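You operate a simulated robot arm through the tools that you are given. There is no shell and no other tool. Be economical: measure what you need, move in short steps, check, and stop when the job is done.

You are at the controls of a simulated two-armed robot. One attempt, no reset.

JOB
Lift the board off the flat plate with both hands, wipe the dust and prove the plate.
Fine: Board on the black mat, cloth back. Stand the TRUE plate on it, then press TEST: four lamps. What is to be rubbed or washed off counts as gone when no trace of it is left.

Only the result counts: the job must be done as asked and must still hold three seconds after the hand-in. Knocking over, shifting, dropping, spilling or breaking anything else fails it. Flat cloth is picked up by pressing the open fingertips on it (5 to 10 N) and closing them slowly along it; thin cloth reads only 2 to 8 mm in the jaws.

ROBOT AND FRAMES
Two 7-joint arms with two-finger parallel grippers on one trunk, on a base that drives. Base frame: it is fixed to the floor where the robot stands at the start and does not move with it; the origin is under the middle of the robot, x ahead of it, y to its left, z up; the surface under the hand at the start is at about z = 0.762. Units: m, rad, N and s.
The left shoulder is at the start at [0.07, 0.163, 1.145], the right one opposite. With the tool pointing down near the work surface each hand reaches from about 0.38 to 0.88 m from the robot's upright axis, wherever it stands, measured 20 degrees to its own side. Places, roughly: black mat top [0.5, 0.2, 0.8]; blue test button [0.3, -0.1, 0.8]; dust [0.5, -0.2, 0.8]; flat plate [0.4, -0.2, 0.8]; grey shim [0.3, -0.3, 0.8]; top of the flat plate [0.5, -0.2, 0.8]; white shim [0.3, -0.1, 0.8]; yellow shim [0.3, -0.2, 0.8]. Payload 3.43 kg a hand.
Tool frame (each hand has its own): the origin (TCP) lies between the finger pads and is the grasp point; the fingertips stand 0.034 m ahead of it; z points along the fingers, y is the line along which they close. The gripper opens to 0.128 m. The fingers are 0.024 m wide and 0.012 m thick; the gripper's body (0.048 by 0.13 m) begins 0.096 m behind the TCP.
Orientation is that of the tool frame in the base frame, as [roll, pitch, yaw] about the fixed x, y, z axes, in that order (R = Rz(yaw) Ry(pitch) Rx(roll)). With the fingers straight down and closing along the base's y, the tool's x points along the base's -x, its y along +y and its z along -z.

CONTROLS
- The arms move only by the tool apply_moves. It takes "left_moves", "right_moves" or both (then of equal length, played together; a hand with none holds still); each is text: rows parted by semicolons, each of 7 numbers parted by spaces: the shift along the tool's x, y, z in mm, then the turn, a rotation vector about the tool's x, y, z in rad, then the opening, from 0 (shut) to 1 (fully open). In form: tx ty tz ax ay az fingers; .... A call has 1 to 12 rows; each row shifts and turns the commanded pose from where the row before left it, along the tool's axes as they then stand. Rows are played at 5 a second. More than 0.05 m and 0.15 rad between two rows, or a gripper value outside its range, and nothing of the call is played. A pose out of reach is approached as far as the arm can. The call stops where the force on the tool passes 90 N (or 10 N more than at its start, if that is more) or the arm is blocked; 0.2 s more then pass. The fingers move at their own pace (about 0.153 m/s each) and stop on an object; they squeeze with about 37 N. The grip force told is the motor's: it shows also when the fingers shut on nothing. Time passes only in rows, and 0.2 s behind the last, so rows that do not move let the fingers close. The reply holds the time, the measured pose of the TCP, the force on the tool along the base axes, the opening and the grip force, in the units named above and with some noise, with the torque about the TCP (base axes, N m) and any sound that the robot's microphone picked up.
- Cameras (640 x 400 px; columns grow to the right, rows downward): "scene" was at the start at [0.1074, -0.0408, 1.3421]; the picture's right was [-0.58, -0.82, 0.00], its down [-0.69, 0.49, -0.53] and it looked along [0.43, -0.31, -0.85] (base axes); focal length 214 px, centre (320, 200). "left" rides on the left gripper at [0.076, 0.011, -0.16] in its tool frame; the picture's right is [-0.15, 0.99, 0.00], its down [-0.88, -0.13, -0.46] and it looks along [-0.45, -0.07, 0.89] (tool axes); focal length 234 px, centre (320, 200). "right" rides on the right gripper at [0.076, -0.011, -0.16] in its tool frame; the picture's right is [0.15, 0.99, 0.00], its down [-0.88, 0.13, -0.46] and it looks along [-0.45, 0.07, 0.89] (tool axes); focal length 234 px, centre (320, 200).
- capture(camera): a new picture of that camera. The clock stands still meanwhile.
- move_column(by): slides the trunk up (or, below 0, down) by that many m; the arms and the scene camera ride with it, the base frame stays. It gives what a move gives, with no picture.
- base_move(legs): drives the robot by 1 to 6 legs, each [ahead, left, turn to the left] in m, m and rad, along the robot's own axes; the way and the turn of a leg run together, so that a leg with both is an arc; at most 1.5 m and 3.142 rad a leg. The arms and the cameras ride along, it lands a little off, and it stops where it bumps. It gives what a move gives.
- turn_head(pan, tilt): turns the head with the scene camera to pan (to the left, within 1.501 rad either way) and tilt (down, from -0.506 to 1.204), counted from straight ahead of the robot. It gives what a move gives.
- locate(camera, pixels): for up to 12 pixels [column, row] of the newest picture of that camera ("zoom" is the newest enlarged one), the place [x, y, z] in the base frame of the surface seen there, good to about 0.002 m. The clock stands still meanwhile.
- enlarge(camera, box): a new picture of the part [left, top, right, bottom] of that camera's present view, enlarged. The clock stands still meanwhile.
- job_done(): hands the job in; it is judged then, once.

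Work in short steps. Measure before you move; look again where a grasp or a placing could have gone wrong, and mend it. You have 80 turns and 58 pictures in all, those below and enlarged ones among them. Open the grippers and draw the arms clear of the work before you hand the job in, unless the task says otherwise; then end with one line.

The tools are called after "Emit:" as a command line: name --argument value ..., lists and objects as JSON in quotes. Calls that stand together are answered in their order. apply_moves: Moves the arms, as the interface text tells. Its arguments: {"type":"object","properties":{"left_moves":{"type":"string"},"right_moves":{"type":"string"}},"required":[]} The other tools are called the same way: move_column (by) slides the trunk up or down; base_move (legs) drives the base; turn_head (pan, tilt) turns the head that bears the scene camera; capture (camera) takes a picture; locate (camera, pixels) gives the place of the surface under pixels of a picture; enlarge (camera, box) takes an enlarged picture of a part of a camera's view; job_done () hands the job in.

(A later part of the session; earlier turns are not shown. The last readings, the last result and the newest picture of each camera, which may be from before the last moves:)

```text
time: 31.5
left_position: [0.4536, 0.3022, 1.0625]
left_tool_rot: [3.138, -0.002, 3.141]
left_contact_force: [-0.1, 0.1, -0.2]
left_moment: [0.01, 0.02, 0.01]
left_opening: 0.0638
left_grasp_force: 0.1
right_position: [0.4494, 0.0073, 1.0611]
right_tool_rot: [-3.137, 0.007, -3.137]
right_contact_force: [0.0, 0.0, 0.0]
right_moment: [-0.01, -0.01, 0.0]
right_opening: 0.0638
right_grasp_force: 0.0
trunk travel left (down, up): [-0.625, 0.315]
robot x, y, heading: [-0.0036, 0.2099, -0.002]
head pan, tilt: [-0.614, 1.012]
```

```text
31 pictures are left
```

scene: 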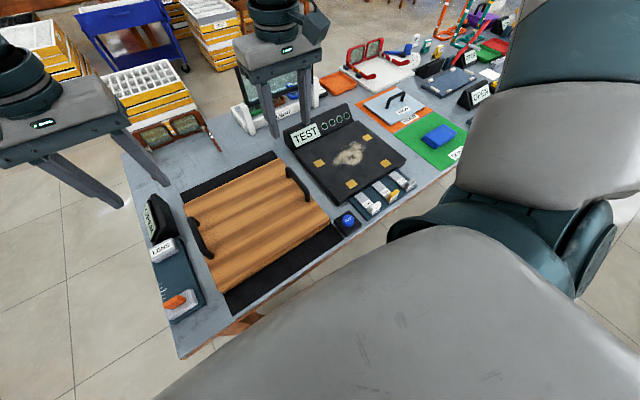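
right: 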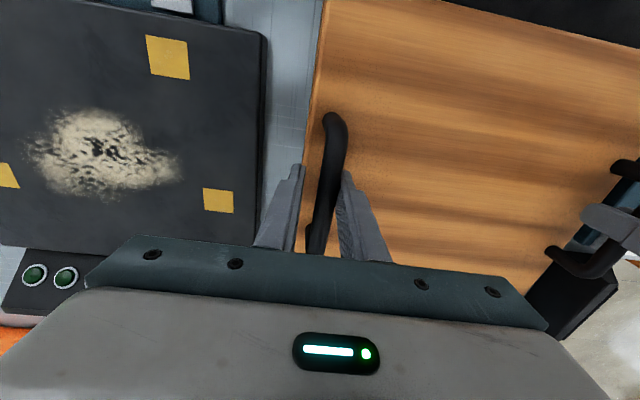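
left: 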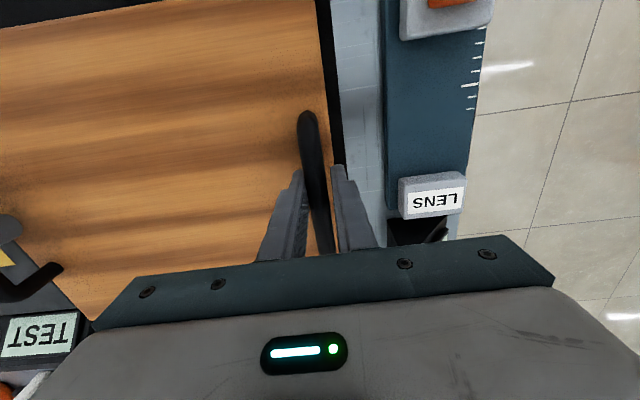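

Board lies well on the mat. I drive the base back right 0.2 m and check the cloth's shape.

Emit:
base_move --legs '[[0, -0.2, 0]]'

Emit:
apply_moves --left_moves "0 20 -10 0 0 0 0.5; 0 40 0 0 0 0 0.5; 0 40 0 0 0 0 0.5; 0 0 0 0 0 0 0.5; 0 0 0 0 0 0 0.5; 0 0 0 0 0 0 0.5; 0 0 0 0 0 0 0.5; 0 0 0 0 0 0 0.5; 0 0 0 0 0 0 0.5" --right_moves "0 -48 0 0 0 0 0.5; 0 -48 0 0 0 0 0.5; 0 -48 0 0 0 0 0.5; 10 -45 0 0 0 0 0.5; 10 -45 0 0 0 0 0.5; 10 -45 0 0 0 0 0.5; 10 -40 0 0 0 0 0.7; 10 -40 0 0 0 0 0.7; 10 -20 0 0 0 0 0.7"

Emit:
capture --camera "scene"

Emit:
capture --camera "right"

```text
time: 33.1
left_position: [0.4535, 0.1035, 1.0614]
left_tool_rot: [3.139, -0.002, -3.141]
left_contact_force: [0.3, -0.6, 0.6]
left_moment: [0.01, 0.02, 0.01]
left_opening: 0.0641
left_grasp_force: 0.1
right_position: [0.4486, -0.1917, 1.0605]
right_tool_rot: [-3.136, 0.006, -3.138]
right_contact_force: [-0.6, -0.1, -0.2]
right_moment: [0.03, 0.02, 0.0]
right_opening: 0.0638
right_grasp_force: 0.0
trunk travel left (down, up): [-0.625, 0.315]
robot x, y, heading: [-0.0014, 0.0138, 0.002]
head pan, tilt: [-0.614, 1.012]
```

```text
time: 35.1
left_position: [0.4544, 0.2027, 1.0725]
left_tool_rot: [3.138, -0.002, -3.141]
left_contact_force: [0.7, 0.2, -0.1]
left_moment: [0.03, 0.04, 0.0]
left_opening: 0.0641
left_grasp_force: 0.0
right_position: [0.394, -0.5653, 1.0632]
right_tool_rot: [-3.136, 0.006, -3.135]
right_contact_force: [1.4, -0.8, 1.1]
right_moment: [0.01, 0.0, 0.03]
right_opening: 0.0897
right_grasp_force: 0.0
right hand out of reach, approached as far as the arm can: row 9
trunk travel left (down, up): [-0.625, 0.315]
robot x, y, heading: [-0.0027, 0.0162, 0.003]
head pan, tilt: [-0.614, 1.012]
```

```text
30 pictures are left
```

scene: 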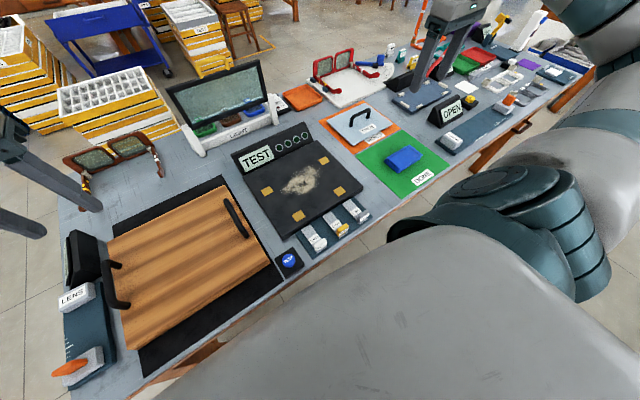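

```text
29 pictures are left
```

right: 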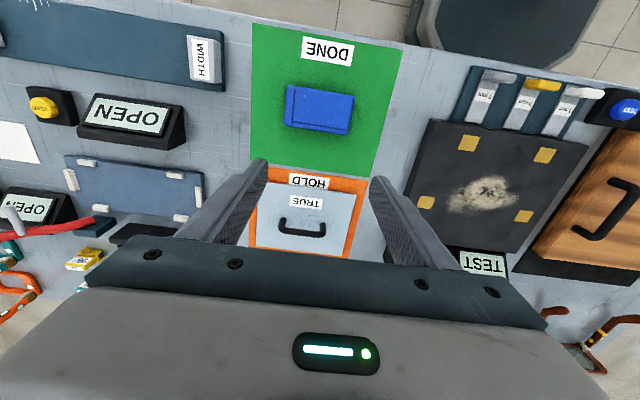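

I enlarge the cloth in the right view and measure it.

Emit:
enlarge --camera "right" --box '[250, 40, 410, 150]'

Emit:
locate --camera "right" --pixels '[[290, 87], [353, 95], [348, 132], [286, 126], [320, 108], [298, 107], [250, 25], [405, 45], [375, 178], [300, 218], [285, 222], [320, 228]]'

Emit:
locate --camera "right" --pixels '[[428, 120], [588, 145], [450, 190], [510, 205], [485, 195], [470, 180], [500, 180], [468, 143], [545, 155], [425, 202], [522, 216], [408, 200]]'

```text
3.64 times, centred on (330, 95) of right
```

zoom: 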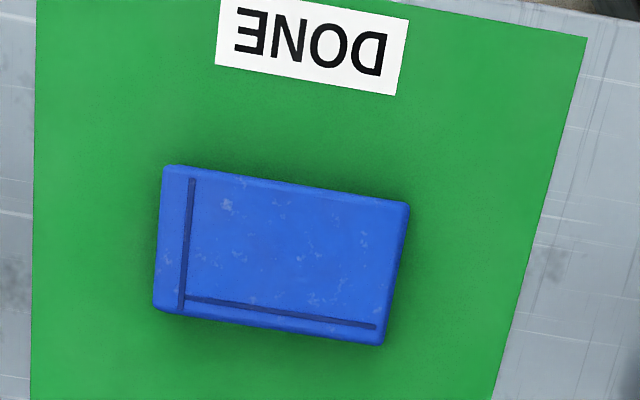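

```text
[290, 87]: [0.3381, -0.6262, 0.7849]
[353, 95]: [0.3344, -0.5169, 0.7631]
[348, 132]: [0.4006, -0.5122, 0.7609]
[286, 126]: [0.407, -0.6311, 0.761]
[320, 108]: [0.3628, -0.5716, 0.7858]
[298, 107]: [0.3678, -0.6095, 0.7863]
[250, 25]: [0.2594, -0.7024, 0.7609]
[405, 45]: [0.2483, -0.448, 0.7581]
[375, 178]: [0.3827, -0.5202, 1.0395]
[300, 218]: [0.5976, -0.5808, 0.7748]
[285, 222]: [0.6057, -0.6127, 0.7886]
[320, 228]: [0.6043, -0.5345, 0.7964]
```

```text
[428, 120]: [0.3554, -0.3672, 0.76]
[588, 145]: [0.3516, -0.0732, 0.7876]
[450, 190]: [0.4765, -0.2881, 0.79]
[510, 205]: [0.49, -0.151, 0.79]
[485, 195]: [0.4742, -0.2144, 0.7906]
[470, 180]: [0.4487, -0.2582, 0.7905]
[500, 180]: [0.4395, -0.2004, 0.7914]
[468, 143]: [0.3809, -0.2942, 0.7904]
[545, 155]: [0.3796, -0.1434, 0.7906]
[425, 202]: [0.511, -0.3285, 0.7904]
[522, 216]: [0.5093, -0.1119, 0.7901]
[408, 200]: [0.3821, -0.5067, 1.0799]
```

The cloth is a folded pad, x 0.336–0.402, y -0.63–-0.518, top z 0.786, lying square. I turn the right hand 90° so the fingers close along x, lowering to z≈0.91.

Emit:
apply_moves --right_moves "0 0 14 0 0 0.15 0.8; 0 0 14 0 0 0.15 0.8; 0 0 14 0 0 0.15 0.8; 0 0 14 0 0 0.15 0.8; 0 0 14 0 0 0.15 0.8; 0 0 14 0 0 0.15 0.8; 0 0 14 0 0 0.15 0.8; 0 0 14 0 0 0.15 0.8; 0 0 14 0 0 0.15 0.8; 0 0 14 0 0 0.15 0.8; 0 0 14 0 0 0.0708 0.8; 0 0 0 0 0 0 0.8"

```text
time: 37.7
left_position: [0.4533, 0.2032, 1.0721]
left_tool_rot: [3.137, 0.0, 3.141]
left_contact_force: [-0.5, 0.4, -0.2]
left_moment: [-0.02, -0.01, 0.04]
left_opening: 0.064
left_grasp_force: 0.1
right_position: [0.395, -0.566, 0.9085]
right_tool_rot: [3.134, 0.003, 1.576]
right_contact_force: [0.2, -0.6, 1.4]
right_moment: [0.01, 0.0, -0.03]
right_opening: 0.1022
right_grasp_force: 0.1
trunk travel left (down, up): [-0.625, 0.315]
robot x, y, heading: [0.0021, 0.0122, -0.0]
head pan, tilt: [-0.614, 1.012]
```

Now tool x=+y, tool y=+x. I move over the pad centre and lower to z≈0.803, then close.

Emit:
apply_moves --right_moves "-8 -26 0 0 0 0 0.8; 0 0 35 0 0 0 0.8; 0 0 35 0 0 0 0.8; 0 0 25 0 0 0 0.8; 0 0 10 0 0 0 0.8; 0 0 0 0 0 0 0.8"

Emit:
capture --camera "right"

```text
time: 39.1
left_position: [0.4532, 0.2049, 1.0719]
left_tool_rot: [3.137, -0.003, 3.141]
left_contact_force: [0.0, -0.2, 0.2]
left_moment: [-0.02, 0.03, 0.02]
left_opening: 0.064
left_grasp_force: 0.0
right_position: [0.3685, -0.574, 0.8028]
right_tool_rot: [3.132, 0.003, 1.574]
right_contact_force: [-0.2, 0.0, 0.4]
right_moment: [0.03, -0.01, 0.03]
right_opening: 0.1026
right_grasp_force: 0.0
trunk travel left (down, up): [-0.625, 0.315]
robot x, y, heading: [-0.0013, 0.0157, 0.002]
head pan, tilt: [-0.614, 1.012]
```

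```text
27 pictures are left
```

right: 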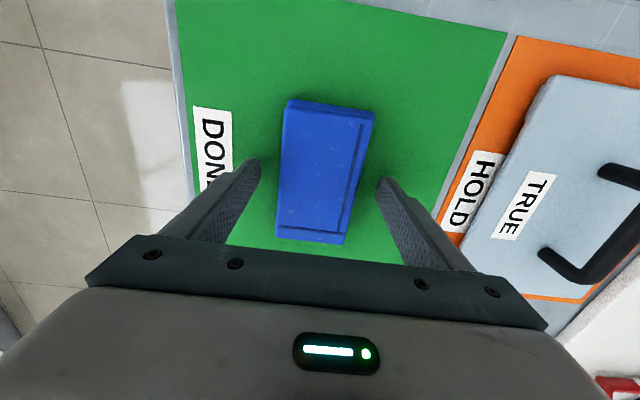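

Pad between the fingers. I close, then lift 60 mm.

Emit:
apply_moves --right_moves "0 0 0 0 0 0 0.6; 0 0 0 0 0 0 0.5; 0 0 0 0 0 0 0.3; 0 0 0 0 0 0 0; 0 0 0 0 0 0 0; 0 0 -20 0 0 0 0; 0 0 -40 0 0 0 0; 0 0 0 0 0 0 0"

Emit:
capture --camera "right"

```text
time: 40.9
left_position: [0.4521, 0.2034, 1.0734]
left_tool_rot: [3.138, -0.001, -3.141]
left_contact_force: [-0.3, -0.4, 0.7]
left_moment: [0.03, 0.01, 0.01]
left_opening: 0.0639
left_grasp_force: 0.0
right_position: [0.3693, -0.573, 0.8626]
right_tool_rot: [3.135, 0.003, 1.575]
right_contact_force: [0.3, 0.0, -0.6]
right_moment: [0.02, 0.0, -0.02]
right_opening: 0.0679
right_grasp_force: 37.4
trunk travel left (down, up): [-0.625, 0.315]
robot x, y, heading: [-0.0033, 0.012, -0.0]
head pan, tilt: [-0.614, 1.012]
```

```text
26 pictures are left
```

right: 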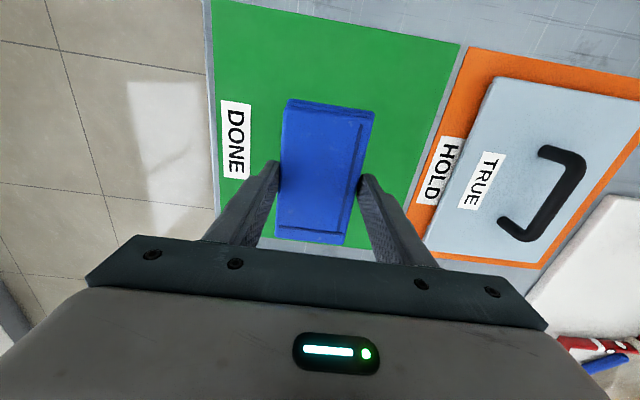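

Pad held (68 mm). I zoom on the plate to map the dust.

Emit:
enlarge --camera "scene" --box '[225, 120, 385, 245]'

```text
3.20 times, centred on (305, 182) of scene
```

zoom: 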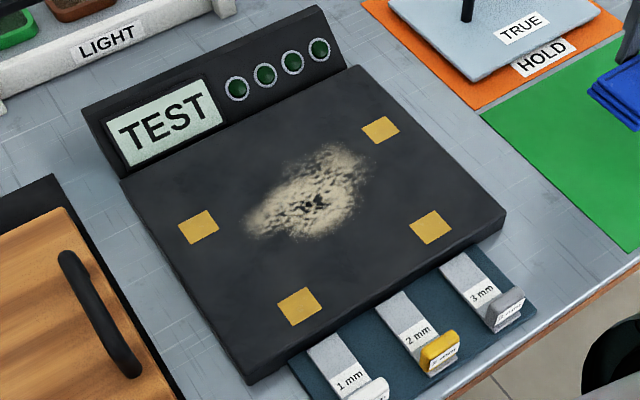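

Emit:
locate --camera "zoom" --pixels '[[245, 235], [335, 143], [370, 170], [315, 242], [280, 190], [355, 220], [120, 185], [350, 70], [503, 215], [250, 380], [310, 200], [85, 125]]'

Emit:
locate --camera "zoom" --pixels '[[198, 227], [300, 306], [431, 227], [380, 130], [320, 5], [200, 75], [440, 352], [365, 385], [505, 305], [470, 8], [320, 50]]'

```text
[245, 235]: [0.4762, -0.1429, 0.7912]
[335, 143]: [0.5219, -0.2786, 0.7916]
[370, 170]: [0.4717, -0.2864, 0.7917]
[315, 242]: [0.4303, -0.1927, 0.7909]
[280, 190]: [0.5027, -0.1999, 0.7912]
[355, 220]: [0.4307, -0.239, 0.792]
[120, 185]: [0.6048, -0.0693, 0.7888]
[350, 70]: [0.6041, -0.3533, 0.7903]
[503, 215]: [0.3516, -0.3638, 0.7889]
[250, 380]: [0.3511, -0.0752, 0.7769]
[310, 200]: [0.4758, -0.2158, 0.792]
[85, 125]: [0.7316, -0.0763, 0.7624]
```

```text
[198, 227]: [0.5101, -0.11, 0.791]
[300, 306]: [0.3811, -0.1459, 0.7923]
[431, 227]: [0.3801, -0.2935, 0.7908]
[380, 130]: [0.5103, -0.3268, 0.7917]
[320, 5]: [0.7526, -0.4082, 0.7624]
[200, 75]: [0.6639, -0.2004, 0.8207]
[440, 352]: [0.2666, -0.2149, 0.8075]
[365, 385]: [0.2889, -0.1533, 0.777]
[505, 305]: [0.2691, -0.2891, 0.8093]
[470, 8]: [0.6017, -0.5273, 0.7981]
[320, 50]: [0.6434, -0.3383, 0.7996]
```

Plate x 0.35–0.605, y -0.365–-0.072; dust x 0.425–0.525, y -0.29–-0.14. I carry the pad to (0.44,-0.31) and lower near contact.

Emit:
apply_moves --right_moves "0 0 -15 0 0 0 0; 44 12 0 0 0 0 0; 44 12 0 0 0 0 0; 44 12 0 0 0 0 0; 44 12 0 0 0 0 0; 44 12 0 0 0 0 0; 43 11 0 0 0 0 0; 0 0 20 0 0 0 0; 0 0 18 0 0 0 0; 0 0 0 0 0 0 0"

```text
time: 43.1
left_position: [0.4535, 0.2036, 1.0725]
left_tool_rot: [3.138, -0.003, 3.141]
left_contact_force: [0.1, 0.1, 0.2]
left_moment: [0.03, 0.03, -0.02]
left_opening: 0.0642
left_grasp_force: 0.1
right_position: [0.4399, -0.3114, 0.8396]
right_tool_rot: [3.132, 0.004, 1.574]
right_contact_force: [-0.9, -0.6, -0.1]
right_moment: [-0.03, 0.01, -0.01]
right_opening: 0.0678
right_grasp_force: 37.3
trunk travel left (down, up): [-0.625, 0.315]
robot x, y, heading: [0.0004, 0.0149, 0.003]
head pan, tilt: [-0.614, 1.012]
```

Now I lower in 2–3 mm steps to contact.

Emit:
apply_moves --right_moves "0 0 4 0 0 0 0; 0 0 2 0 0 0 0; 0 0 1.5 0 0 0 0; 0 0 0 0 0 0 0"

```text
time: 44.1
left_position: [0.4528, 0.2043, 1.0729]
left_tool_rot: [3.137, -0.002, -3.14]
left_contact_force: [-0.1, -0.3, -0.1]
left_moment: [0.0, 0.01, 0.01]
left_opening: 0.0641
left_grasp_force: 0.1
right_position: [0.4384, -0.312, 0.8326]
right_tool_rot: [3.134, 0.004, 1.575]
right_contact_force: [0.1, 0.0, -1.3]
right_moment: [-0.01, -0.01, 0.02]
right_opening: 0.0676
right_grasp_force: 36.6
trunk travel left (down, up): [-0.625, 0.315]
robot x, y, heading: [0.0022, 0.0157, 0.0]
head pan, tilt: [-0.614, 1.012]
```

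Emit:
apply_moves --right_moves "0 0 1 0 0 0 0; 0 0 1 0 0 0 0; 0 0 0 0 0 0 0"

```text
time: 44.9
left_position: [0.4529, 0.2049, 1.0721]
left_tool_rot: [3.137, -0.002, -3.141]
left_contact_force: [0.0, -0.5, 0.0]
left_moment: [0.01, -0.01, 0.03]
left_opening: 0.0639
left_grasp_force: 0.1
right_position: [0.4395, -0.3103, 0.83]
right_tool_rot: [3.131, 0.004, 1.573]
right_contact_force: [1.4, 0.1, 5.8]
right_moment: [-0.16, 0.17, -0.01]
right_opening: 0.0676
right_grasp_force: 37.0
trunk travel left (down, up): [-0.625, 0.315]
robot x, y, heading: [-0.0022, 0.0127, -0.0]
head pan, tilt: [-0.614, 1.012]
```

Contact at 5.8 N. I wipe along y at x 0.44, then back at x 0.47.

Emit:
apply_moves --right_moves "0 0 0.5 0 0 0 0; 33 0 0 0 0 0 0; 33 0 0 0 0 0 0; 33 0 0 0 0 0 0; 33 0 0 0 0 0 0; 0 15 0 0 0 0 0; 0 15 0 0 0 0 0; -30 0 0 0 0 0 0; -30 0 0 0 0 0 0; -30 0 0 0 0 0 0; -30 0 0 0 0 0 0; 0 0 0 0 0 0 0"

Emit:
enlarge --camera "scene" --box '[225, 120, 385, 245]'

```text
time: 47.5
left_position: [0.4541, 0.2044, 1.0729]
left_tool_rot: [3.141, -0.002, -3.141]
left_contact_force: [0.5, 0.2, 0.3]
left_moment: [-0.04, 0.02, 0.04]
left_opening: 0.0638
left_grasp_force: 0.0
right_position: [0.4684, -0.298, 0.8304]
right_tool_rot: [3.133, 0.004, 1.575]
right_contact_force: [-0.8, 0.7, -0.2]
right_moment: [-0.03, 0.02, 0.0]
right_opening: 0.0679
right_grasp_force: 37.2
trunk travel left (down, up): [-0.625, 0.315]
robot x, y, heading: [0.0027, 0.0104, -0.0]
head pan, tilt: [-0.614, 1.012]
```

```text
3.20 times, centred on (305, 182) of scene
```

zoom: 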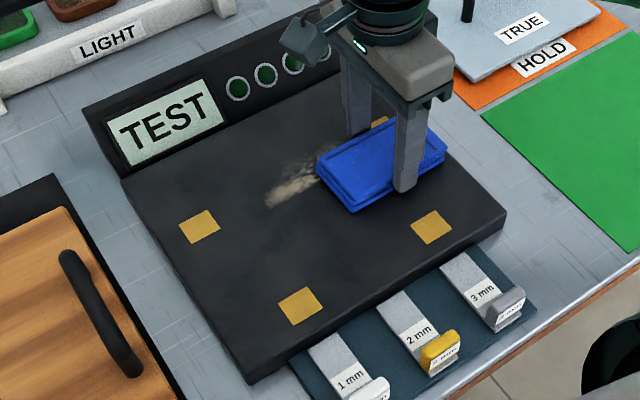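

The wipe works; contact got light. I press 1 mm more and wipe the strips at x 0.47, 0.50 and 0.53.

Emit:
apply_moves --right_moves "0 0 1.2 0 0 0 0; 32 0 0 0 0 0 0; 32 0 0 0 0 0 0; 32 0 0 0 0 0 0; 32 0 0 0 0 0 0; 0 30 0 0 0 0 0; -32 0 0 0 0 0 0; -32 0 0 0 0 0 0; -32 0 0 0 0 0 0; -32 0 0 0 0 0 0; 0 0 0 0 0 0 0"

Emit:
apply_moves --right_moves "0 25 0 0 0 0 0; 32 0 0 0 0 0 0; 32 0 0 0 0 0 0; 32 0 0 0 0 0 0; 32 0 0 0 0 0 0; 0 -40 0 0 0 0 0; -32 0 0 0 0 0 0; -32 0 0 0 0 0 0; -32 0 0 0 0 0 0; -32 0 0 0 0 0 0; 0 0 0 0 0 0 0"

Emit:
apply_moves --right_moves "0 0 -20 0 0 0 0; 0 0 -25 0 0 0 0; -45 0 0 0 0 0 0; -45 0 0 0 0 0 0; -45 0 0 0 0 0 0; 0 0 0 0 0 0 0"

Emit:
enlarge --camera "scene" --box '[225, 120, 385, 245]'

```text
time: 49.9
left_position: [0.4541, 0.2049, 1.0724]
left_tool_rot: [3.139, -0.002, -3.141]
left_contact_force: [-0.7, 1.2, 0.2]
left_moment: [-0.01, -0.01, -0.01]
left_opening: 0.0642
left_grasp_force: 0.0
right_position: [0.4996, -0.2995, 0.8296]
right_tool_rot: [3.132, 0.005, 1.574]
right_contact_force: [-2.4, -2.1, 3.0]
right_moment: [0.15, 0.04, 0.08]
right_opening: 0.0679
right_grasp_force: 37.3
trunk travel left (down, up): [-0.625, 0.315]
robot x, y, heading: [-0.003, 0.0122, -0.002]
head pan, tilt: [-0.614, 1.012]
```

```text
time: 52.3
left_position: [0.4526, 0.2044, 1.0724]
left_tool_rot: [3.14, -0.002, -3.141]
left_contact_force: [0.5, 0.1, -0.8]
left_moment: [0.01, 0.02, -0.01]
left_opening: 0.0638
left_grasp_force: 0.1
right_position: [0.4805, -0.2991, 0.8299]
right_tool_rot: [3.133, 0.006, 1.575]
right_contact_force: [-0.9, 3.2, 14.2]
right_moment: [0.35, 0.26, 0.09]
right_opening: 0.0678
right_grasp_force: 37.0
trunk travel left (down, up): [-0.625, 0.315]
robot x, y, heading: [-0.0017, 0.0106, 0.004]
head pan, tilt: [-0.614, 1.012]
```

```text
time: 53.7
left_position: [0.4548, 0.2044, 1.0718]
left_tool_rot: [3.14, -0.001, 3.141]
left_contact_force: [-0.3, -0.8, -0.5]
left_moment: [0.0, 0.0, 0.05]
left_opening: 0.0638
left_grasp_force: 0.0
right_position: [0.4822, -0.4342, 0.8761]
right_tool_rot: [3.135, 0.004, 1.573]
right_contact_force: [0.8, 0.6, -0.6]
right_moment: [-0.02, 0.03, 0.0]
right_opening: 0.068
right_grasp_force: 37.4
trunk travel left (down, up): [-0.625, 0.315]
robot x, y, heading: [0.0016, 0.0137, 0.003]
head pan, tilt: [-0.614, 1.012]
```

```text
3.20 times, centred on (305, 182) of scene
```

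zoom: 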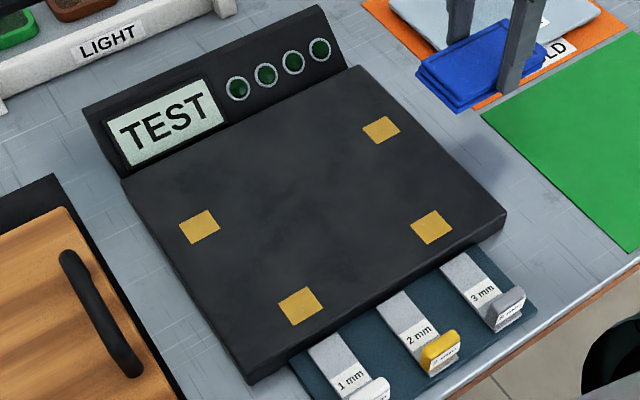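

Plate appears clean. I check with a closer zoom, and carry the cloth back above its place.

Emit:
enlarge --camera "scene" --box '[270, 145, 350, 205]'

Emit:
apply_moves --right_moves "-12 -38 0 0 0 0 0; -12 -38 0 0 0 0 0; -27 -37 0 0 0 0 0; -44 0 0 0 0 0 0; -44 0 0 0 0 0 0; 0 0 20 0 0 0 0; 0 0 20 0 0 0 0; 0 0 20 0 0 0 0; 0 0 10 0 0 0 0; 0 0 0 0 0 0 0"

Emit:
capture --camera "right"

```text
6.67 times, centred on (310, 175) of scene
```

zoom: 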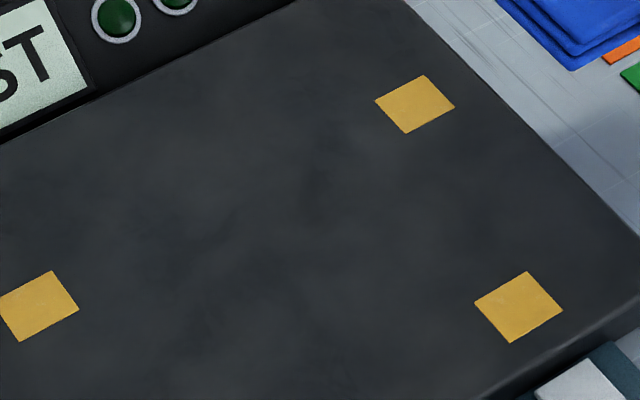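

```text
time: 55.9
left_position: [0.452, 0.2035, 1.0724]
left_tool_rot: [3.139, -0.002, -3.14]
left_contact_force: [0.5, 0.6, -0.7]
left_moment: [0.01, -0.04, 0.0]
left_opening: 0.0639
left_grasp_force: 0.1
right_position: [0.3721, -0.5728, 0.8052]
right_tool_rot: [3.135, 0.005, 1.575]
right_contact_force: [0.3, -0.2, -1.5]
right_moment: [-0.04, 0.01, -0.01]
right_opening: 0.0676
right_grasp_force: 36.5
trunk travel left (down, up): [-0.625, 0.315]
robot x, y, heading: [-0.0018, 0.0157, -0.003]
head pan, tilt: [-0.614, 1.012]
```

```text
21 pictures are left
```

right: 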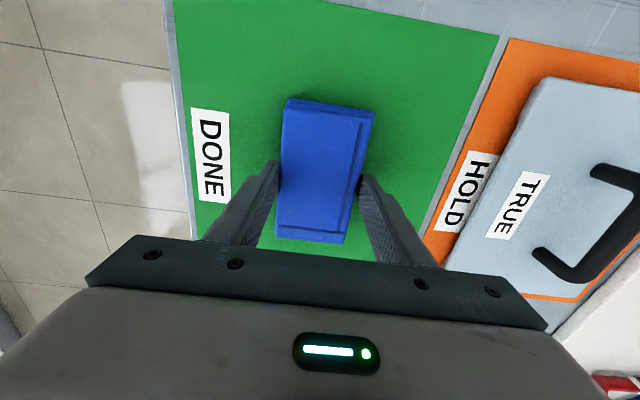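

The plate looks clean, but for certainty I make a second wipe pass before laying the cloth down.

Emit:
apply_moves --right_moves "0 0 -35 0 0 0 0; 0 0 -35 0 0 0 0; 44 10 0 0 0 0 0; 44 10 0 0 0 0 0; 44 10 0 0 0 0 0; 44 11 0 0 0 0 0; 44 11 0 0 0 0 0; 43 11 0 0 0 0 0; 0 0 20 0 0 0 0; 0 0 20 0 0 0 0; 0 0 5 0 0 0 0; 0 0 0 0 0 0 0"

Emit:
apply_moves --right_moves "0 0 1 0 0 0 0; 33 0 0 0 0 0 0; 33 0 0 0 0 0 0; 33 0 0 0 0 0 0; 33 0 0 0 0 0 0; 0 30 0 0 0 0 0; -32 0 0 0 0 0 0; -32 0 0 0 0 0 0; -32 0 0 0 0 0 0; -32 0 0 0 0 0 0; 0 0 0 0 0 0 0"

Emit:
apply_moves --right_moves "0 30 0 0 0 0 0; 32 0 0 0 0 0 0; 32 0 0 0 0 0 0; 32 0 0 0 0 0 0; 32 0 0 0 0 0 0; 0 25 0 0 0 0 0; -32 0 0 0 0 0 0; -32 0 0 0 0 0 0; -32 0 0 0 0 0 0; -32 0 0 0 0 0 0; 0 0 -20 0 0 0 0; 0 0 -25 0 0 0 0"

```text
time: 58.5
left_position: [0.4518, 0.204, 1.0743]
left_tool_rot: [3.14, -0.002, -3.141]
left_contact_force: [0.8, 0.5, 0.1]
left_moment: [-0.01, -0.01, -0.02]
left_opening: 0.064
left_grasp_force: 0.1
right_position: [0.4333, -0.3094, 0.8306]
right_tool_rot: [3.132, 0.006, 1.574]
right_contact_force: [1.7, -1.7, 19.9]
right_moment: [-0.27, 0.65, 0.09]
right_opening: 0.0679
right_grasp_force: 36.7
trunk travel left (down, up): [-0.625, 0.315]
robot x, y, heading: [-0.0008, 0.0111, 0.001]
head pan, tilt: [-0.614, 1.012]
```

```text
time: 60.9
left_position: [0.4535, 0.2045, 1.0731]
left_tool_rot: [3.139, -0.001, 3.141]
left_contact_force: [-1.1, -0.2, 0.5]
left_moment: [0.05, -0.02, 0.0]
left_opening: 0.0641
left_grasp_force: 0.1
right_position: [0.464, -0.3069, 0.8311]
right_tool_rot: [3.134, 0.005, 1.575]
right_contact_force: [-1.7, 0.5, 8.3]
right_moment: [0.39, 0.17, 0.13]
right_opening: 0.0678
right_grasp_force: 37.0
trunk travel left (down, up): [-0.625, 0.315]
robot x, y, heading: [0.0002, 0.0115, 0.001]
head pan, tilt: [-0.614, 1.012]
```

```text
time: 63.5
left_position: [0.4525, 0.2043, 1.0723]
left_tool_rot: [3.138, -0.001, 3.141]
left_contact_force: [-0.4, 0.1, 0.0]
left_moment: [0.02, 0.01, -0.02]
left_opening: 0.064
left_grasp_force: 0.0
right_position: [0.5191, -0.3067, 0.8731]
right_tool_rot: [3.135, 0.002, 1.575]
right_contact_force: [-0.3, 0.4, -0.7]
right_moment: [-0.04, 0.01, 0.01]
right_opening: 0.0678
right_grasp_force: 37.1
trunk travel left (down, up): [-0.625, 0.315]
robot x, y, heading: [0.0001, 0.01, -0.002]
head pan, tilt: [-0.614, 1.012]
```

Second pass done. I return the cloth to its place and lower it.

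Emit:
apply_moves --right_moves "-10 -48 0 0 0 0 0; -10 -48 0 0 0 0 0; -10 -48 0 0 0 0 0; -47 -6 0 0 0 0 0; -47 0 0 0 0 0 0; -47 0 0 0 0 0 0; -48 0 0 0 0 0 0; -47 0 0 0 0 0 0; 0 0 25 0 0 0 0; 0 0 25 0 0 0 0; 0 0 15 0 0 0 0; 0 0 0 0 0 0 0"

Emit:
apply_moves --right_moves "0 0 2 0 0 0 0; 0 0 1 0 0 0 0; 0 0 1 0 0 0 0; 0 0 0 0 0 0 0"

```text
time: 66.1
left_position: [0.4533, 0.2044, 1.0718]
left_tool_rot: [3.138, -0.003, -3.141]
left_contact_force: [0.2, -0.2, 0.3]
left_moment: [-0.03, -0.02, 0.03]
left_opening: 0.0639
left_grasp_force: 0.1
right_position: [0.3708, -0.5732, 0.8063]
right_tool_rot: [3.134, 0.005, 1.573]
right_contact_force: [0.0, 0.0, -0.6]
right_moment: [0.02, -0.01, -0.02]
right_opening: 0.0679
right_grasp_force: 37.3
trunk travel left (down, up): [-0.625, 0.315]
robot x, y, heading: [0.0016, 0.0151, -0.0]
head pan, tilt: [-0.614, 1.012]
```

```text
time: 67.1
left_position: [0.4543, 0.2035, 1.0728]
left_tool_rot: [3.138, -0.002, -3.141]
left_contact_force: [0.3, 0.0, -0.4]
left_moment: [-0.01, -0.04, 0.01]
left_opening: 0.0639
left_grasp_force: 0.2
right_position: [0.3711, -0.5726, 0.8043]
right_tool_rot: [3.133, 0.003, 1.574]
right_contact_force: [-0.4, 0.2, -0.3]
right_moment: [-0.03, 0.03, -0.02]
right_opening: 0.0678
right_grasp_force: 37.5
trunk travel left (down, up): [-0.625, 0.315]
robot x, y, heading: [-0.001, 0.0154, -0.001]
head pan, tilt: [-0.614, 1.012]
```

Still 1–2 mm above; I lower a little more, release and rise.

Emit:
apply_moves --right_moves "0 0 1 0 0 0 0; 0 0 0.7 0 0 0 0; 0 0 0 0 0 0 0; 0 0 0 0 0 0 0.6; 0 0 0 0 0 0 0.8; 0 0 0 0 0 0 0.8; 0 0 -30 0 0 0 0.8; 0 0 -40 0 0 0 0.8; 0 0 -40 0 0 0 0.8; 0 0 0 0 0 0 0.8"

Emit:
capture --camera "right"

```text
time: 69.3
left_position: [0.4538, 0.2037, 1.0727]
left_tool_rot: [3.139, -0.001, -3.141]
left_contact_force: [0.0, -0.7, 0.8]
left_moment: [-0.01, -0.01, 0.01]
left_opening: 0.0639
left_grasp_force: 0.1
right_position: [0.3692, -0.5752, 0.9137]
right_tool_rot: [3.135, 0.004, 1.577]
right_contact_force: [-0.5, 0.1, -0.9]
right_moment: [0.03, 0.02, 0.0]
right_opening: 0.1022
right_grasp_force: 0.0
trunk travel left (down, up): [-0.625, 0.315]
robot x, y, heading: [-0.0011, 0.0171, 0.003]
head pan, tilt: [-0.614, 1.012]
```

```text
20 pictures are left
```

right: 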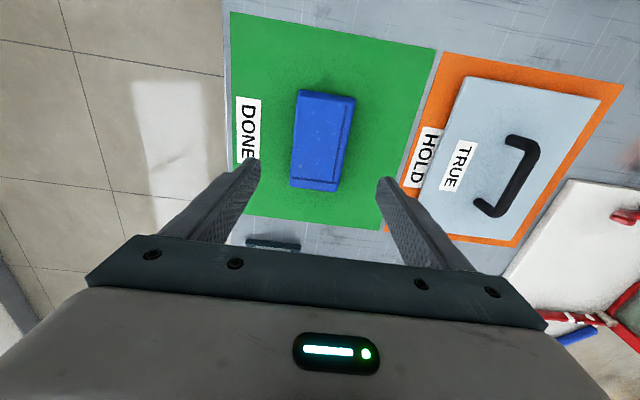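

Cloth is back. I measure the TRUE plate and its handle.

Emit:
locate --camera "right" --pixels '[[464, 78], [598, 100], [512, 245], [420, 222], [528, 137], [500, 212], [520, 180], [530, 165], [525, 145], [508, 205], [460, 165], [540, 110]]'

Emit:
enlarge --camera "right" --box '[400, 40, 640, 260]'

```text
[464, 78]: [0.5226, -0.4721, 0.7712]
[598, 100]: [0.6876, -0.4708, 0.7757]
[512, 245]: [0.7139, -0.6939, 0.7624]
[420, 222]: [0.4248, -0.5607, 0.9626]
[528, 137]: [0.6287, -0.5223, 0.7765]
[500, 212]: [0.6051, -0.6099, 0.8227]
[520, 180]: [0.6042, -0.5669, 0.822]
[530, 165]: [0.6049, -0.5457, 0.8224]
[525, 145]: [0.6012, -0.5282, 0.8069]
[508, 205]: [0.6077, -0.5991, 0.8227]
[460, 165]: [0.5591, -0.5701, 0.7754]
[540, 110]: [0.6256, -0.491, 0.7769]
```

```text
1.82 times, centred on (520, 150) of right
```

zoom: 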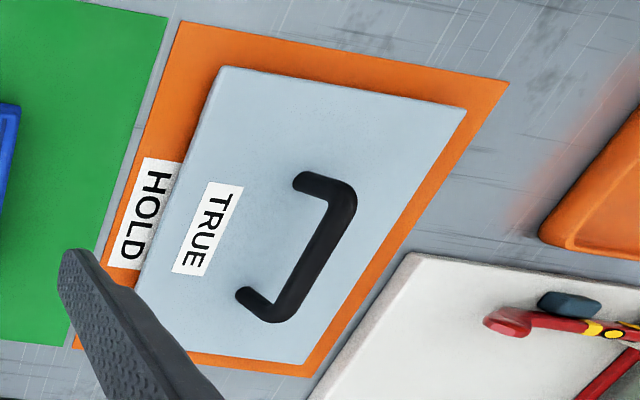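

TRUE plate: x 0.522–0.688, y ≈-0.47–-0.67, handle bar along y at x 0.605, y -0.53–-0.61, top z 0.822. The hand's orientation fits; I move over it and lower.

Emit:
apply_moves --right_moves "0 40 0 0 0 0 0.5; 0 40 0 0 0 0 0.5; 0 40 0 0 0 0 0.5; 0 40 0 0 0 0 0.5; 0 40 0 0 0 0 0.5; 5 36 0 0 0 0 0.5; 0 0 35 0 0 0 0.5; 0 0 30 0 0 0 0.5; 0 0 0 0 0 0 0.5"

Emit:
capture --camera "right"

```text
time: 71.3
left_position: [0.4525, 0.2041, 1.0729]
left_tool_rot: [3.138, -0.002, -3.142]
left_contact_force: [1.0, 0.7, 0.3]
left_moment: [-0.02, 0.03, -0.01]
left_opening: 0.064
left_grasp_force: 0.0
right_position: [0.6058, -0.5656, 0.8509]
right_tool_rot: [3.133, 0.005, 1.575]
right_contact_force: [-0.5, 0.9, 0.1]
right_moment: [-0.01, 0.02, -0.04]
right_opening: 0.064
right_grasp_force: 0.0
trunk travel left (down, up): [-0.625, 0.315]
robot x, y, heading: [-0.0015, 0.0141, 0.002]
head pan, tilt: [-0.614, 1.012]
```

```text
18 pictures are left
```

right: 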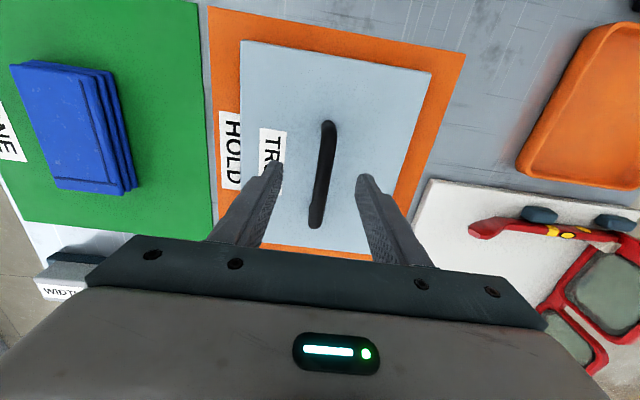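

Handle between the fingers. I lower 34 mm, close, and lift.

Emit:
locate --camera "right" --pixels '[[246, 44], [428, 75], [245, 120], [415, 130], [405, 180], [340, 58], [330, 252], [300, 246], [326, 125], [315, 220], [321, 172]]'

Emit:
apply_moves --right_moves "0 0 20 0 0 0 0.5; 0 0 14 0 0 0 0.5; 0 0 0 0 0 0 0.5; 0 0 0 0 0 0 0.3; 0 0 0 0 0 0 0; 0 0 0 0 0 0 0; 0 0 -10 0 0 0 0; 0 0 -20 0 0 0 0; 0 0 -30 0 0 0 0; 0 0 0 0 0 0 0"

Emit:
capture --camera "scene"

```text
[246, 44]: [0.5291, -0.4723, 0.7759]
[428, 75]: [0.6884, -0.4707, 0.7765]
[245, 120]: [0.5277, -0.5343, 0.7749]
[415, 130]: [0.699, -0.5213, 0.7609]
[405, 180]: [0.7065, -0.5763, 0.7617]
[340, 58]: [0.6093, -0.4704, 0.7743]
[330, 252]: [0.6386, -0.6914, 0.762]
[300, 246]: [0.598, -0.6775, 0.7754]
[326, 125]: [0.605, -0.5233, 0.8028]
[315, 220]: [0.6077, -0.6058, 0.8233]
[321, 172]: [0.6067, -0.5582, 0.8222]
```

```text
time: 73.5
left_position: [0.4534, 0.2029, 1.0705]
left_tool_rot: [3.139, -0.003, 3.141]
left_contact_force: [0.6, 0.0, 0.4]
left_moment: [0.01, 0.02, -0.03]
left_opening: 0.0638
left_grasp_force: 0.1
right_position: [0.6067, -0.5656, 0.8756]
right_tool_rot: [3.136, 0.003, 1.575]
right_contact_force: [0.8, -0.7, -8.3]
right_moment: [0.09, -0.01, -0.02]
right_opening: 0.0135
right_grasp_force: 37.5
trunk travel left (down, up): [-0.625, 0.315]
robot x, y, heading: [0.0045, 0.0126, 0.004]
head pan, tilt: [-0.614, 1.012]
```

```text
17 pictures are left
```

scene: 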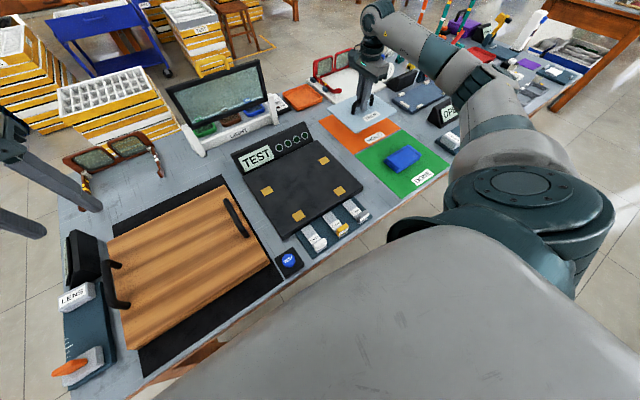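

Plate held (8.3 N). Plate centre is 8 mm to -y of the hand. I carry it to hand (0.447,-0.211), centring it on the four yellow spots.

Emit:
apply_moves --right_moves "0 0 -20 0 0 0 0; 20 -30 0 0 0 0 0; 20 -30 0 0 0 0 0; 30 -30 0 0 0 0 0; 35 -25 0 0 0 0 0; 40 -20 0 0 0 0 0; 42 -15 0 0 0 0 0; 45 -10 0 0 0 0 0; 45 0 0 0 0 0 0; 45 0 0 0 0 0 0; 32 0 0 0 0 0 0; 0 0 0 0 0 0 0"

Emit:
apply_moves --right_moves "0 0 15 0 0 0 0; 0 0 15 0 0 0 0; 0 0 0 0 0 0 0; 0 0 0 0 0 0 0"

Emit:
enlarge --camera "scene" --box '[225, 120, 385, 245]'

```text
time: 76.1
left_position: [0.4531, 0.2025, 1.0722]
left_tool_rot: [3.138, -0.002, -3.141]
left_contact_force: [-0.7, 0.0, -0.7]
left_moment: [0.05, 0.04, 0.0]
left_opening: 0.0639
left_grasp_force: 0.0
right_position: [0.4453, -0.215, 0.8954]
right_tool_rot: [3.134, 0.004, 1.575]
right_contact_force: [-0.6, -0.5, -7.8]
right_moment: [0.07, 0.0, 0.0]
right_opening: 0.0134
right_grasp_force: 37.3
trunk travel left (down, up): [-0.625, 0.315]
robot x, y, heading: [0.0033, 0.014, -0.001]
head pan, tilt: [-0.614, 1.012]
```

```text
time: 77.1
left_position: [0.4523, 0.2047, 1.0718]
left_tool_rot: [3.138, -0.001, 3.141]
left_contact_force: [0.4, 0.1, 0.5]
left_moment: [-0.02, 0.01, -0.02]
left_opening: 0.0638
left_grasp_force: 0.1
right_position: [0.4441, -0.2129, 0.8632]
right_tool_rot: [3.135, 0.005, 1.576]
right_contact_force: [-0.7, -0.3, -8.1]
right_moment: [0.05, 0.0, 0.02]
right_opening: 0.0135
right_grasp_force: 37.1
trunk travel left (down, up): [-0.625, 0.315]
robot x, y, heading: [0.0033, 0.0187, -0.003]
head pan, tilt: [-0.614, 1.012]
```

```text
3.20 times, centred on (305, 182) of scene
```

zoom: 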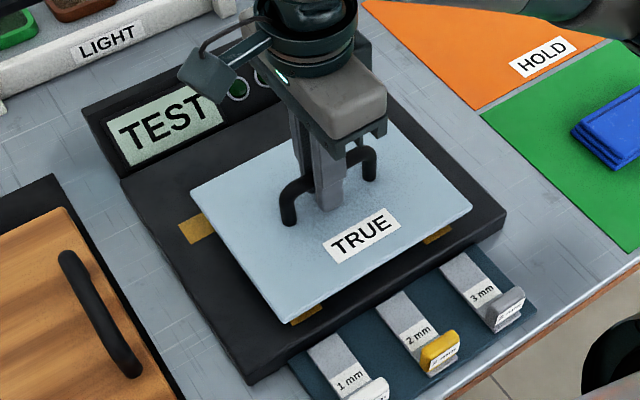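

Emit:
locate --camera "zoom" --pixels '[[195, 193], [290, 316], [466, 207], [240, 255], [400, 245], [440, 175], [185, 228], [300, 318], [442, 236], [310, 250]]'

```text
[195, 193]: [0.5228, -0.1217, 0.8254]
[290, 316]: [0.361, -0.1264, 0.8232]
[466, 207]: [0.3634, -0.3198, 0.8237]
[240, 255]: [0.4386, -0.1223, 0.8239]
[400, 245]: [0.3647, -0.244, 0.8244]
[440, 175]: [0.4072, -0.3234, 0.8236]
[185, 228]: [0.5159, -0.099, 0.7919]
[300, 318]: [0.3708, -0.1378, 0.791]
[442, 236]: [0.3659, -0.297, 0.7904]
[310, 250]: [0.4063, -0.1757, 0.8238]
```

Plate centre (0.4425,-0.2225); spots' centre (0.4455,-0.219). I shift 3 mm each and lower to contact.

Emit:
apply_moves --right_moves "3 3 0 0 0 0 0; 0 0 8 0 0 0 0; 0 0 6 0 0 0 0; 0 0 2 0 0 0 0; 0 0 1 0 0 0 0; 0 0 1 0 0 0 0; 0 0 0 0 0 0 0"

```text
time: 78.7
left_position: [0.4539, 0.2038, 1.072]
left_tool_rot: [3.139, -0.001, -3.14]
left_contact_force: [0.1, 0.6, -0.4]
left_moment: [-0.02, 0.0, 0.0]
left_opening: 0.064
left_grasp_force: 0.1
right_position: [0.4484, -0.2093, 0.8454]
right_tool_rot: [3.134, 0.005, 1.576]
right_contact_force: [0.1, 0.4, -8.4]
right_moment: [0.06, 0.01, 0.01]
right_opening: 0.0129
right_grasp_force: 37.1
trunk travel left (down, up): [-0.625, 0.315]
robot x, y, heading: [0.0028, 0.012, -0.0]
head pan, tilt: [-0.614, 1.012]
```

Emit:
apply_moves --right_moves "0 0 0.7 0 0 0 0; 0 0 0.7 0 0 0 0; 0 0 0.7 0 0 0 0; 0 0 0 0 0 0 0"

```text
time: 79.7
left_position: [0.4529, 0.2038, 1.0726]
left_tool_rot: [3.138, -0.003, 3.14]
left_contact_force: [0.1, 0.1, -0.7]
left_moment: [0.04, -0.02, -0.03]
left_opening: 0.064
left_grasp_force: 0.0
right_position: [0.4488, -0.2096, 0.8456]
right_tool_rot: [3.13, 0.003, 1.574]
right_contact_force: [4.4, -4.4, 17.4]
right_moment: [-0.45, 0.01, 0.06]
right_opening: 0.0134
right_grasp_force: 37.6
trunk travel left (down, up): [-0.625, 0.315]
robot x, y, heading: [-0.001, 0.0132, -0.003]
head pan, tilt: [-0.614, 1.012]
```

Contact (17 N up). I open and rise straight up, then look.

Emit:
apply_moves --right_moves "0 0 -0.7 0 0 0 0; 0 0 0 0 0 0 0.15; 0 0 0 0 0 0 0.4; 0 0 0 0 0 0 0.4; 0 0 -20 0 0 0 0.4; 0 0 -40 0 0 0 0.4; 0 0 -40 0 0 0 0.4; 0 0 -40 0 0 0 0.4; -45 0 0 0 0 0 0.4; -45 0 0 0 0 0 0.4; -45 0 0 0 0 0 0.4; 0 0 0 0 0 0 0.4"

Emit:
enlarge --camera "scene" --box '[225, 120, 385, 280]'

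```text
time: 82.3
left_position: [0.4541, 0.2054, 1.0715]
left_tool_rot: [-3.142, -0.001, 3.141]
left_contact_force: [0.7, -0.2, 0.2]
left_moment: [0.0, 0.04, 0.0]
left_opening: 0.064
left_grasp_force: 0.1
right_position: [0.447, -0.3433, 0.9811]
right_tool_rot: [3.134, 0.006, 1.575]
right_contact_force: [0.9, 0.0, 0.3]
right_moment: [-0.01, 0.01, -0.02]
right_opening: 0.0513
right_grasp_force: 0.0
trunk travel left (down, up): [-0.625, 0.315]
robot x, y, heading: [0.0005, 0.0159, 0.003]
head pan, tilt: [-0.614, 1.012]
```

```text
2.50 times, centred on (305, 200) of scene
```

zoom: 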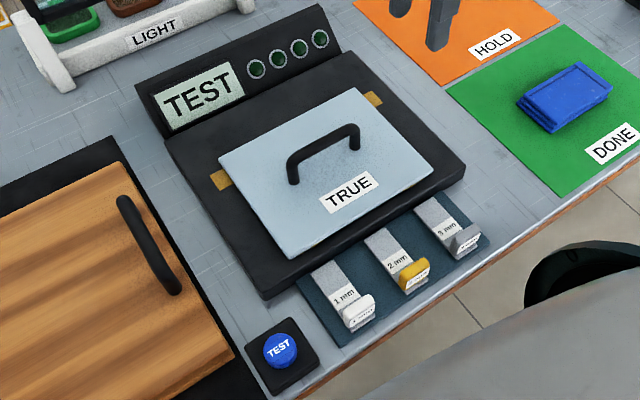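

TRUE plate stands well centred. The TEST button is too near the body, so I back the base 0.2 m and press it with the left hand closed.

Emit:
locate --camera "zoom" --pixels '[[280, 345], [272, 340], [290, 350], [280, 362], [276, 330], [320, 355]]'

Emit:
base_move --legs '[[-0.2, 0, 0]]'

```text
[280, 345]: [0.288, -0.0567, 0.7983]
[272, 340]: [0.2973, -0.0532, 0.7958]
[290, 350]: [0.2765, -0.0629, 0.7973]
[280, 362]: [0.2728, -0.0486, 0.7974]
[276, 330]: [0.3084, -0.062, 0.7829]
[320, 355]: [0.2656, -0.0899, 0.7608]
```

```text
time: 83.9
left_position: [0.2539, 0.2038, 1.0716]
left_tool_rot: [3.138, -0.001, -3.139]
left_contact_force: [0.0, -0.2, 0.0]
left_moment: [-0.01, -0.06, 0.01]
left_opening: 0.0639
left_grasp_force: 0.1
right_position: [0.2478, -0.3445, 0.9817]
right_tool_rot: [3.133, 0.003, 1.575]
right_contact_force: [-0.3, 0.2, 0.6]
right_moment: [-0.02, 0.0, 0.01]
right_opening: 0.0512
right_grasp_force: 0.0
trunk travel left (down, up): [-0.625, 0.315]
robot x, y, heading: [-0.1977, 0.0124, 0.0]
head pan, tilt: [-0.614, 1.012]
```

Left hand to above the button (0.284,-0.057), fingers shut, tips at ≈0.815.

Emit:
apply_moves --left_moves "-5 -45 0 0 0 0 0; -5 -45 0 0 0 0 0; -5 -45 0 0 0 0 0; -5 -45 0 0 0 0 0; -5 -40 0 0 0 0 0; -5 -40 0 0 0 0 0; 0 0 45 0 0 0 0; 0 0 45 0 0 0 0; 0 0 45 0 0 0 0; 0 0 45 0 0 0 0; 0 0 40 0 0 0 0; 0 0 0 0 0 0 0"

Emit:
enlarge --camera "left" --box '[200, 80, 440, 260]'

```text
time: 86.5
left_position: [0.2821, -0.0538, 0.8505]
left_tool_rot: [3.139, -0.002, -3.141]
left_contact_force: [0.0, -0.4, -0.2]
left_moment: [0.01, -0.02, -0.02]
left_opening: 0.0002
left_grasp_force: 32.8
right_position: [0.2473, -0.3442, 0.9826]
right_tool_rot: [3.132, 0.004, 1.576]
right_contact_force: [-0.6, 0.1, 0.4]
right_moment: [-0.01, -0.03, -0.01]
right_opening: 0.0511
right_grasp_force: 0.1
trunk travel left (down, up): [-0.625, 0.315]
robot x, y, heading: [-0.1975, 0.0129, -0.001]
head pan, tilt: [-0.614, 1.012]
```

```text
2.22 times, centred on (320, 170) of left
```

zoom: 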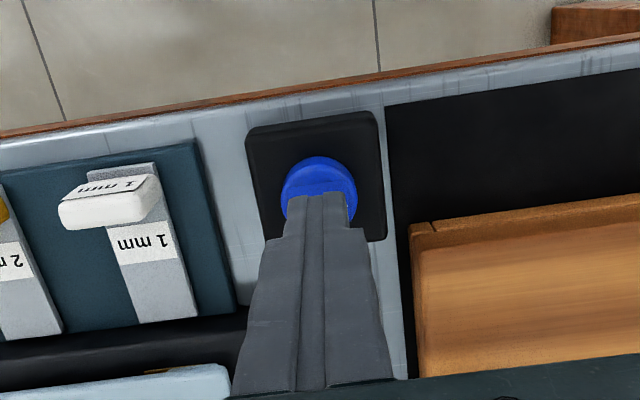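

Fingertips are above the button. I press in small steps.

Emit:
apply_moves --left_moves "0 -2 10 0 0 0 0; 0 0 5 0 0 0 0; 0 0 3 0 0 0 0; 0 0 2 0 0 0 0; 0 0 2 0 0 0 0; 0 0 0 0 0 0 0"

Emit:
enlarge --camera "scene" --box '[300, 60, 460, 180]'

```text
time: 87.9
left_position: [0.2844, -0.0564, 0.8292]
left_tool_rot: [3.137, 0.0, -3.14]
left_contact_force: [-0.5, -0.1, 0.1]
left_moment: [0.01, 0.0, 0.01]
left_opening: 0.0001
left_grasp_force: 32.9
right_position: [0.2479, -0.3451, 0.9817]
right_tool_rot: [3.135, 0.003, 1.576]
right_contact_force: [0.1, 0.7, 0.2]
right_moment: [0.02, 0.01, 0.0]
right_opening: 0.051
right_grasp_force: 0.1
trunk travel left (down, up): [-0.625, 0.315]
robot x, y, heading: [-0.1966, 0.0135, 0.0]
head pan, tilt: [-0.614, 1.012]
```

```text
3.33 times, centred on (380, 120) of scene
```

zoom: 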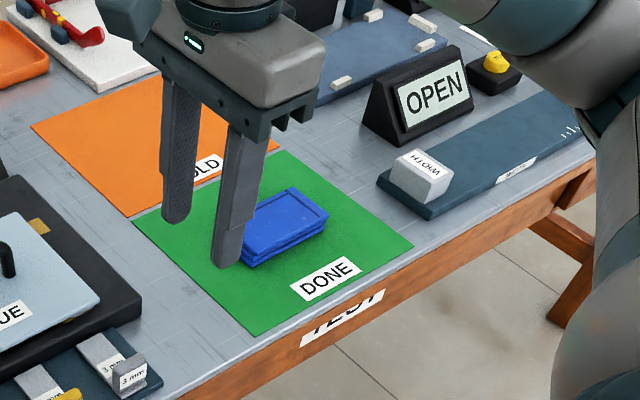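

No force yet; I press a few mm more.

Emit:
apply_moves --left_moves "0 0 2 0 0 0 0; 0 0 2 0 0 0 0; 0 0 2 0 0 0 0; 0 0 0 0 0 0 0"

Emit:
enlarge --camera "scene" --box '[160, 40, 400, 220]'

```text
time: 88.9
left_position: [0.2837, -0.0579, 0.8238]
left_tool_rot: [3.139, 0.0, 3.142]
left_contact_force: [-1.5, 0.8, 5.3]
left_moment: [0.03, 0.05, -0.02]
left_opening: 0.0002
left_grasp_force: 32.9
right_position: [0.2467, -0.3434, 0.9816]
right_tool_rot: [3.134, 0.004, 1.576]
right_contact_force: [0.4, 0.6, 0.3]
right_moment: [-0.01, -0.02, 0.0]
right_opening: 0.0514
right_grasp_force: 0.1
trunk travel left (down, up): [-0.625, 0.315]
robot x, y, heading: [-0.1971, 0.0102, 0.007]
head pan, tilt: [-0.614, 1.012]
heard: click
```

```text
2.22 times, centred on (280, 130) of scene
```

zoom: 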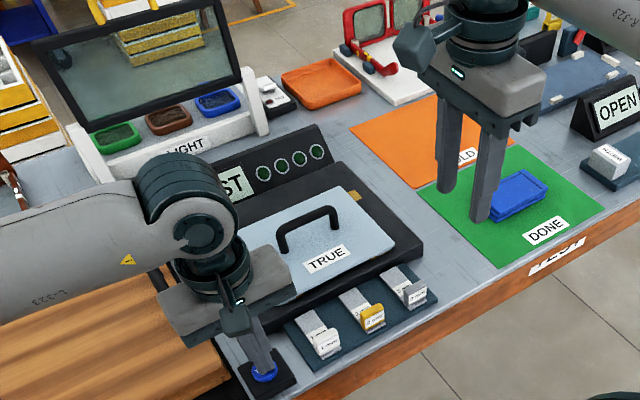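

A click was heard; lamps still look dark. I release and look again.

Emit:
apply_moves --left_moves "0 0 -10 0 0 0 0; 0 0 -30 0 0 0 0; 0 0 -40 0 0 0 0; 0 45 0 0 0 0 0; 0 45 0 0 0 0 0; 0 45 0 0 0 0 0; 0 0 0 0 0 0 0"

Emit:
enlarge --camera "scene" --box '[230, 80, 330, 160]'

```text
time: 90.5
left_position: [0.2839, 0.0791, 0.9028]
left_tool_rot: [3.138, -0.002, -3.14]
left_contact_force: [0.2, 0.0, 0.1]
left_moment: [0.01, 0.0, -0.02]
left_opening: 0.0
left_grasp_force: 33.8
right_position: [0.2476, -0.3453, 0.9812]
right_tool_rot: [3.135, 0.003, 1.576]
right_contact_force: [-0.5, -0.6, -0.1]
right_moment: [0.02, 0.01, 0.02]
right_opening: 0.0511
right_grasp_force: 0.0
trunk travel left (down, up): [-0.625, 0.315]
robot x, y, heading: [-0.2004, 0.0112, 0.004]
head pan, tilt: [-0.614, 1.012]
```

```text
5.00 times, centred on (280, 120) of scene
```

zoom: 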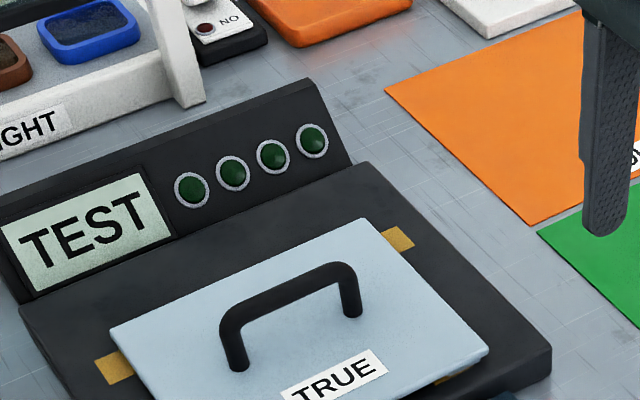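

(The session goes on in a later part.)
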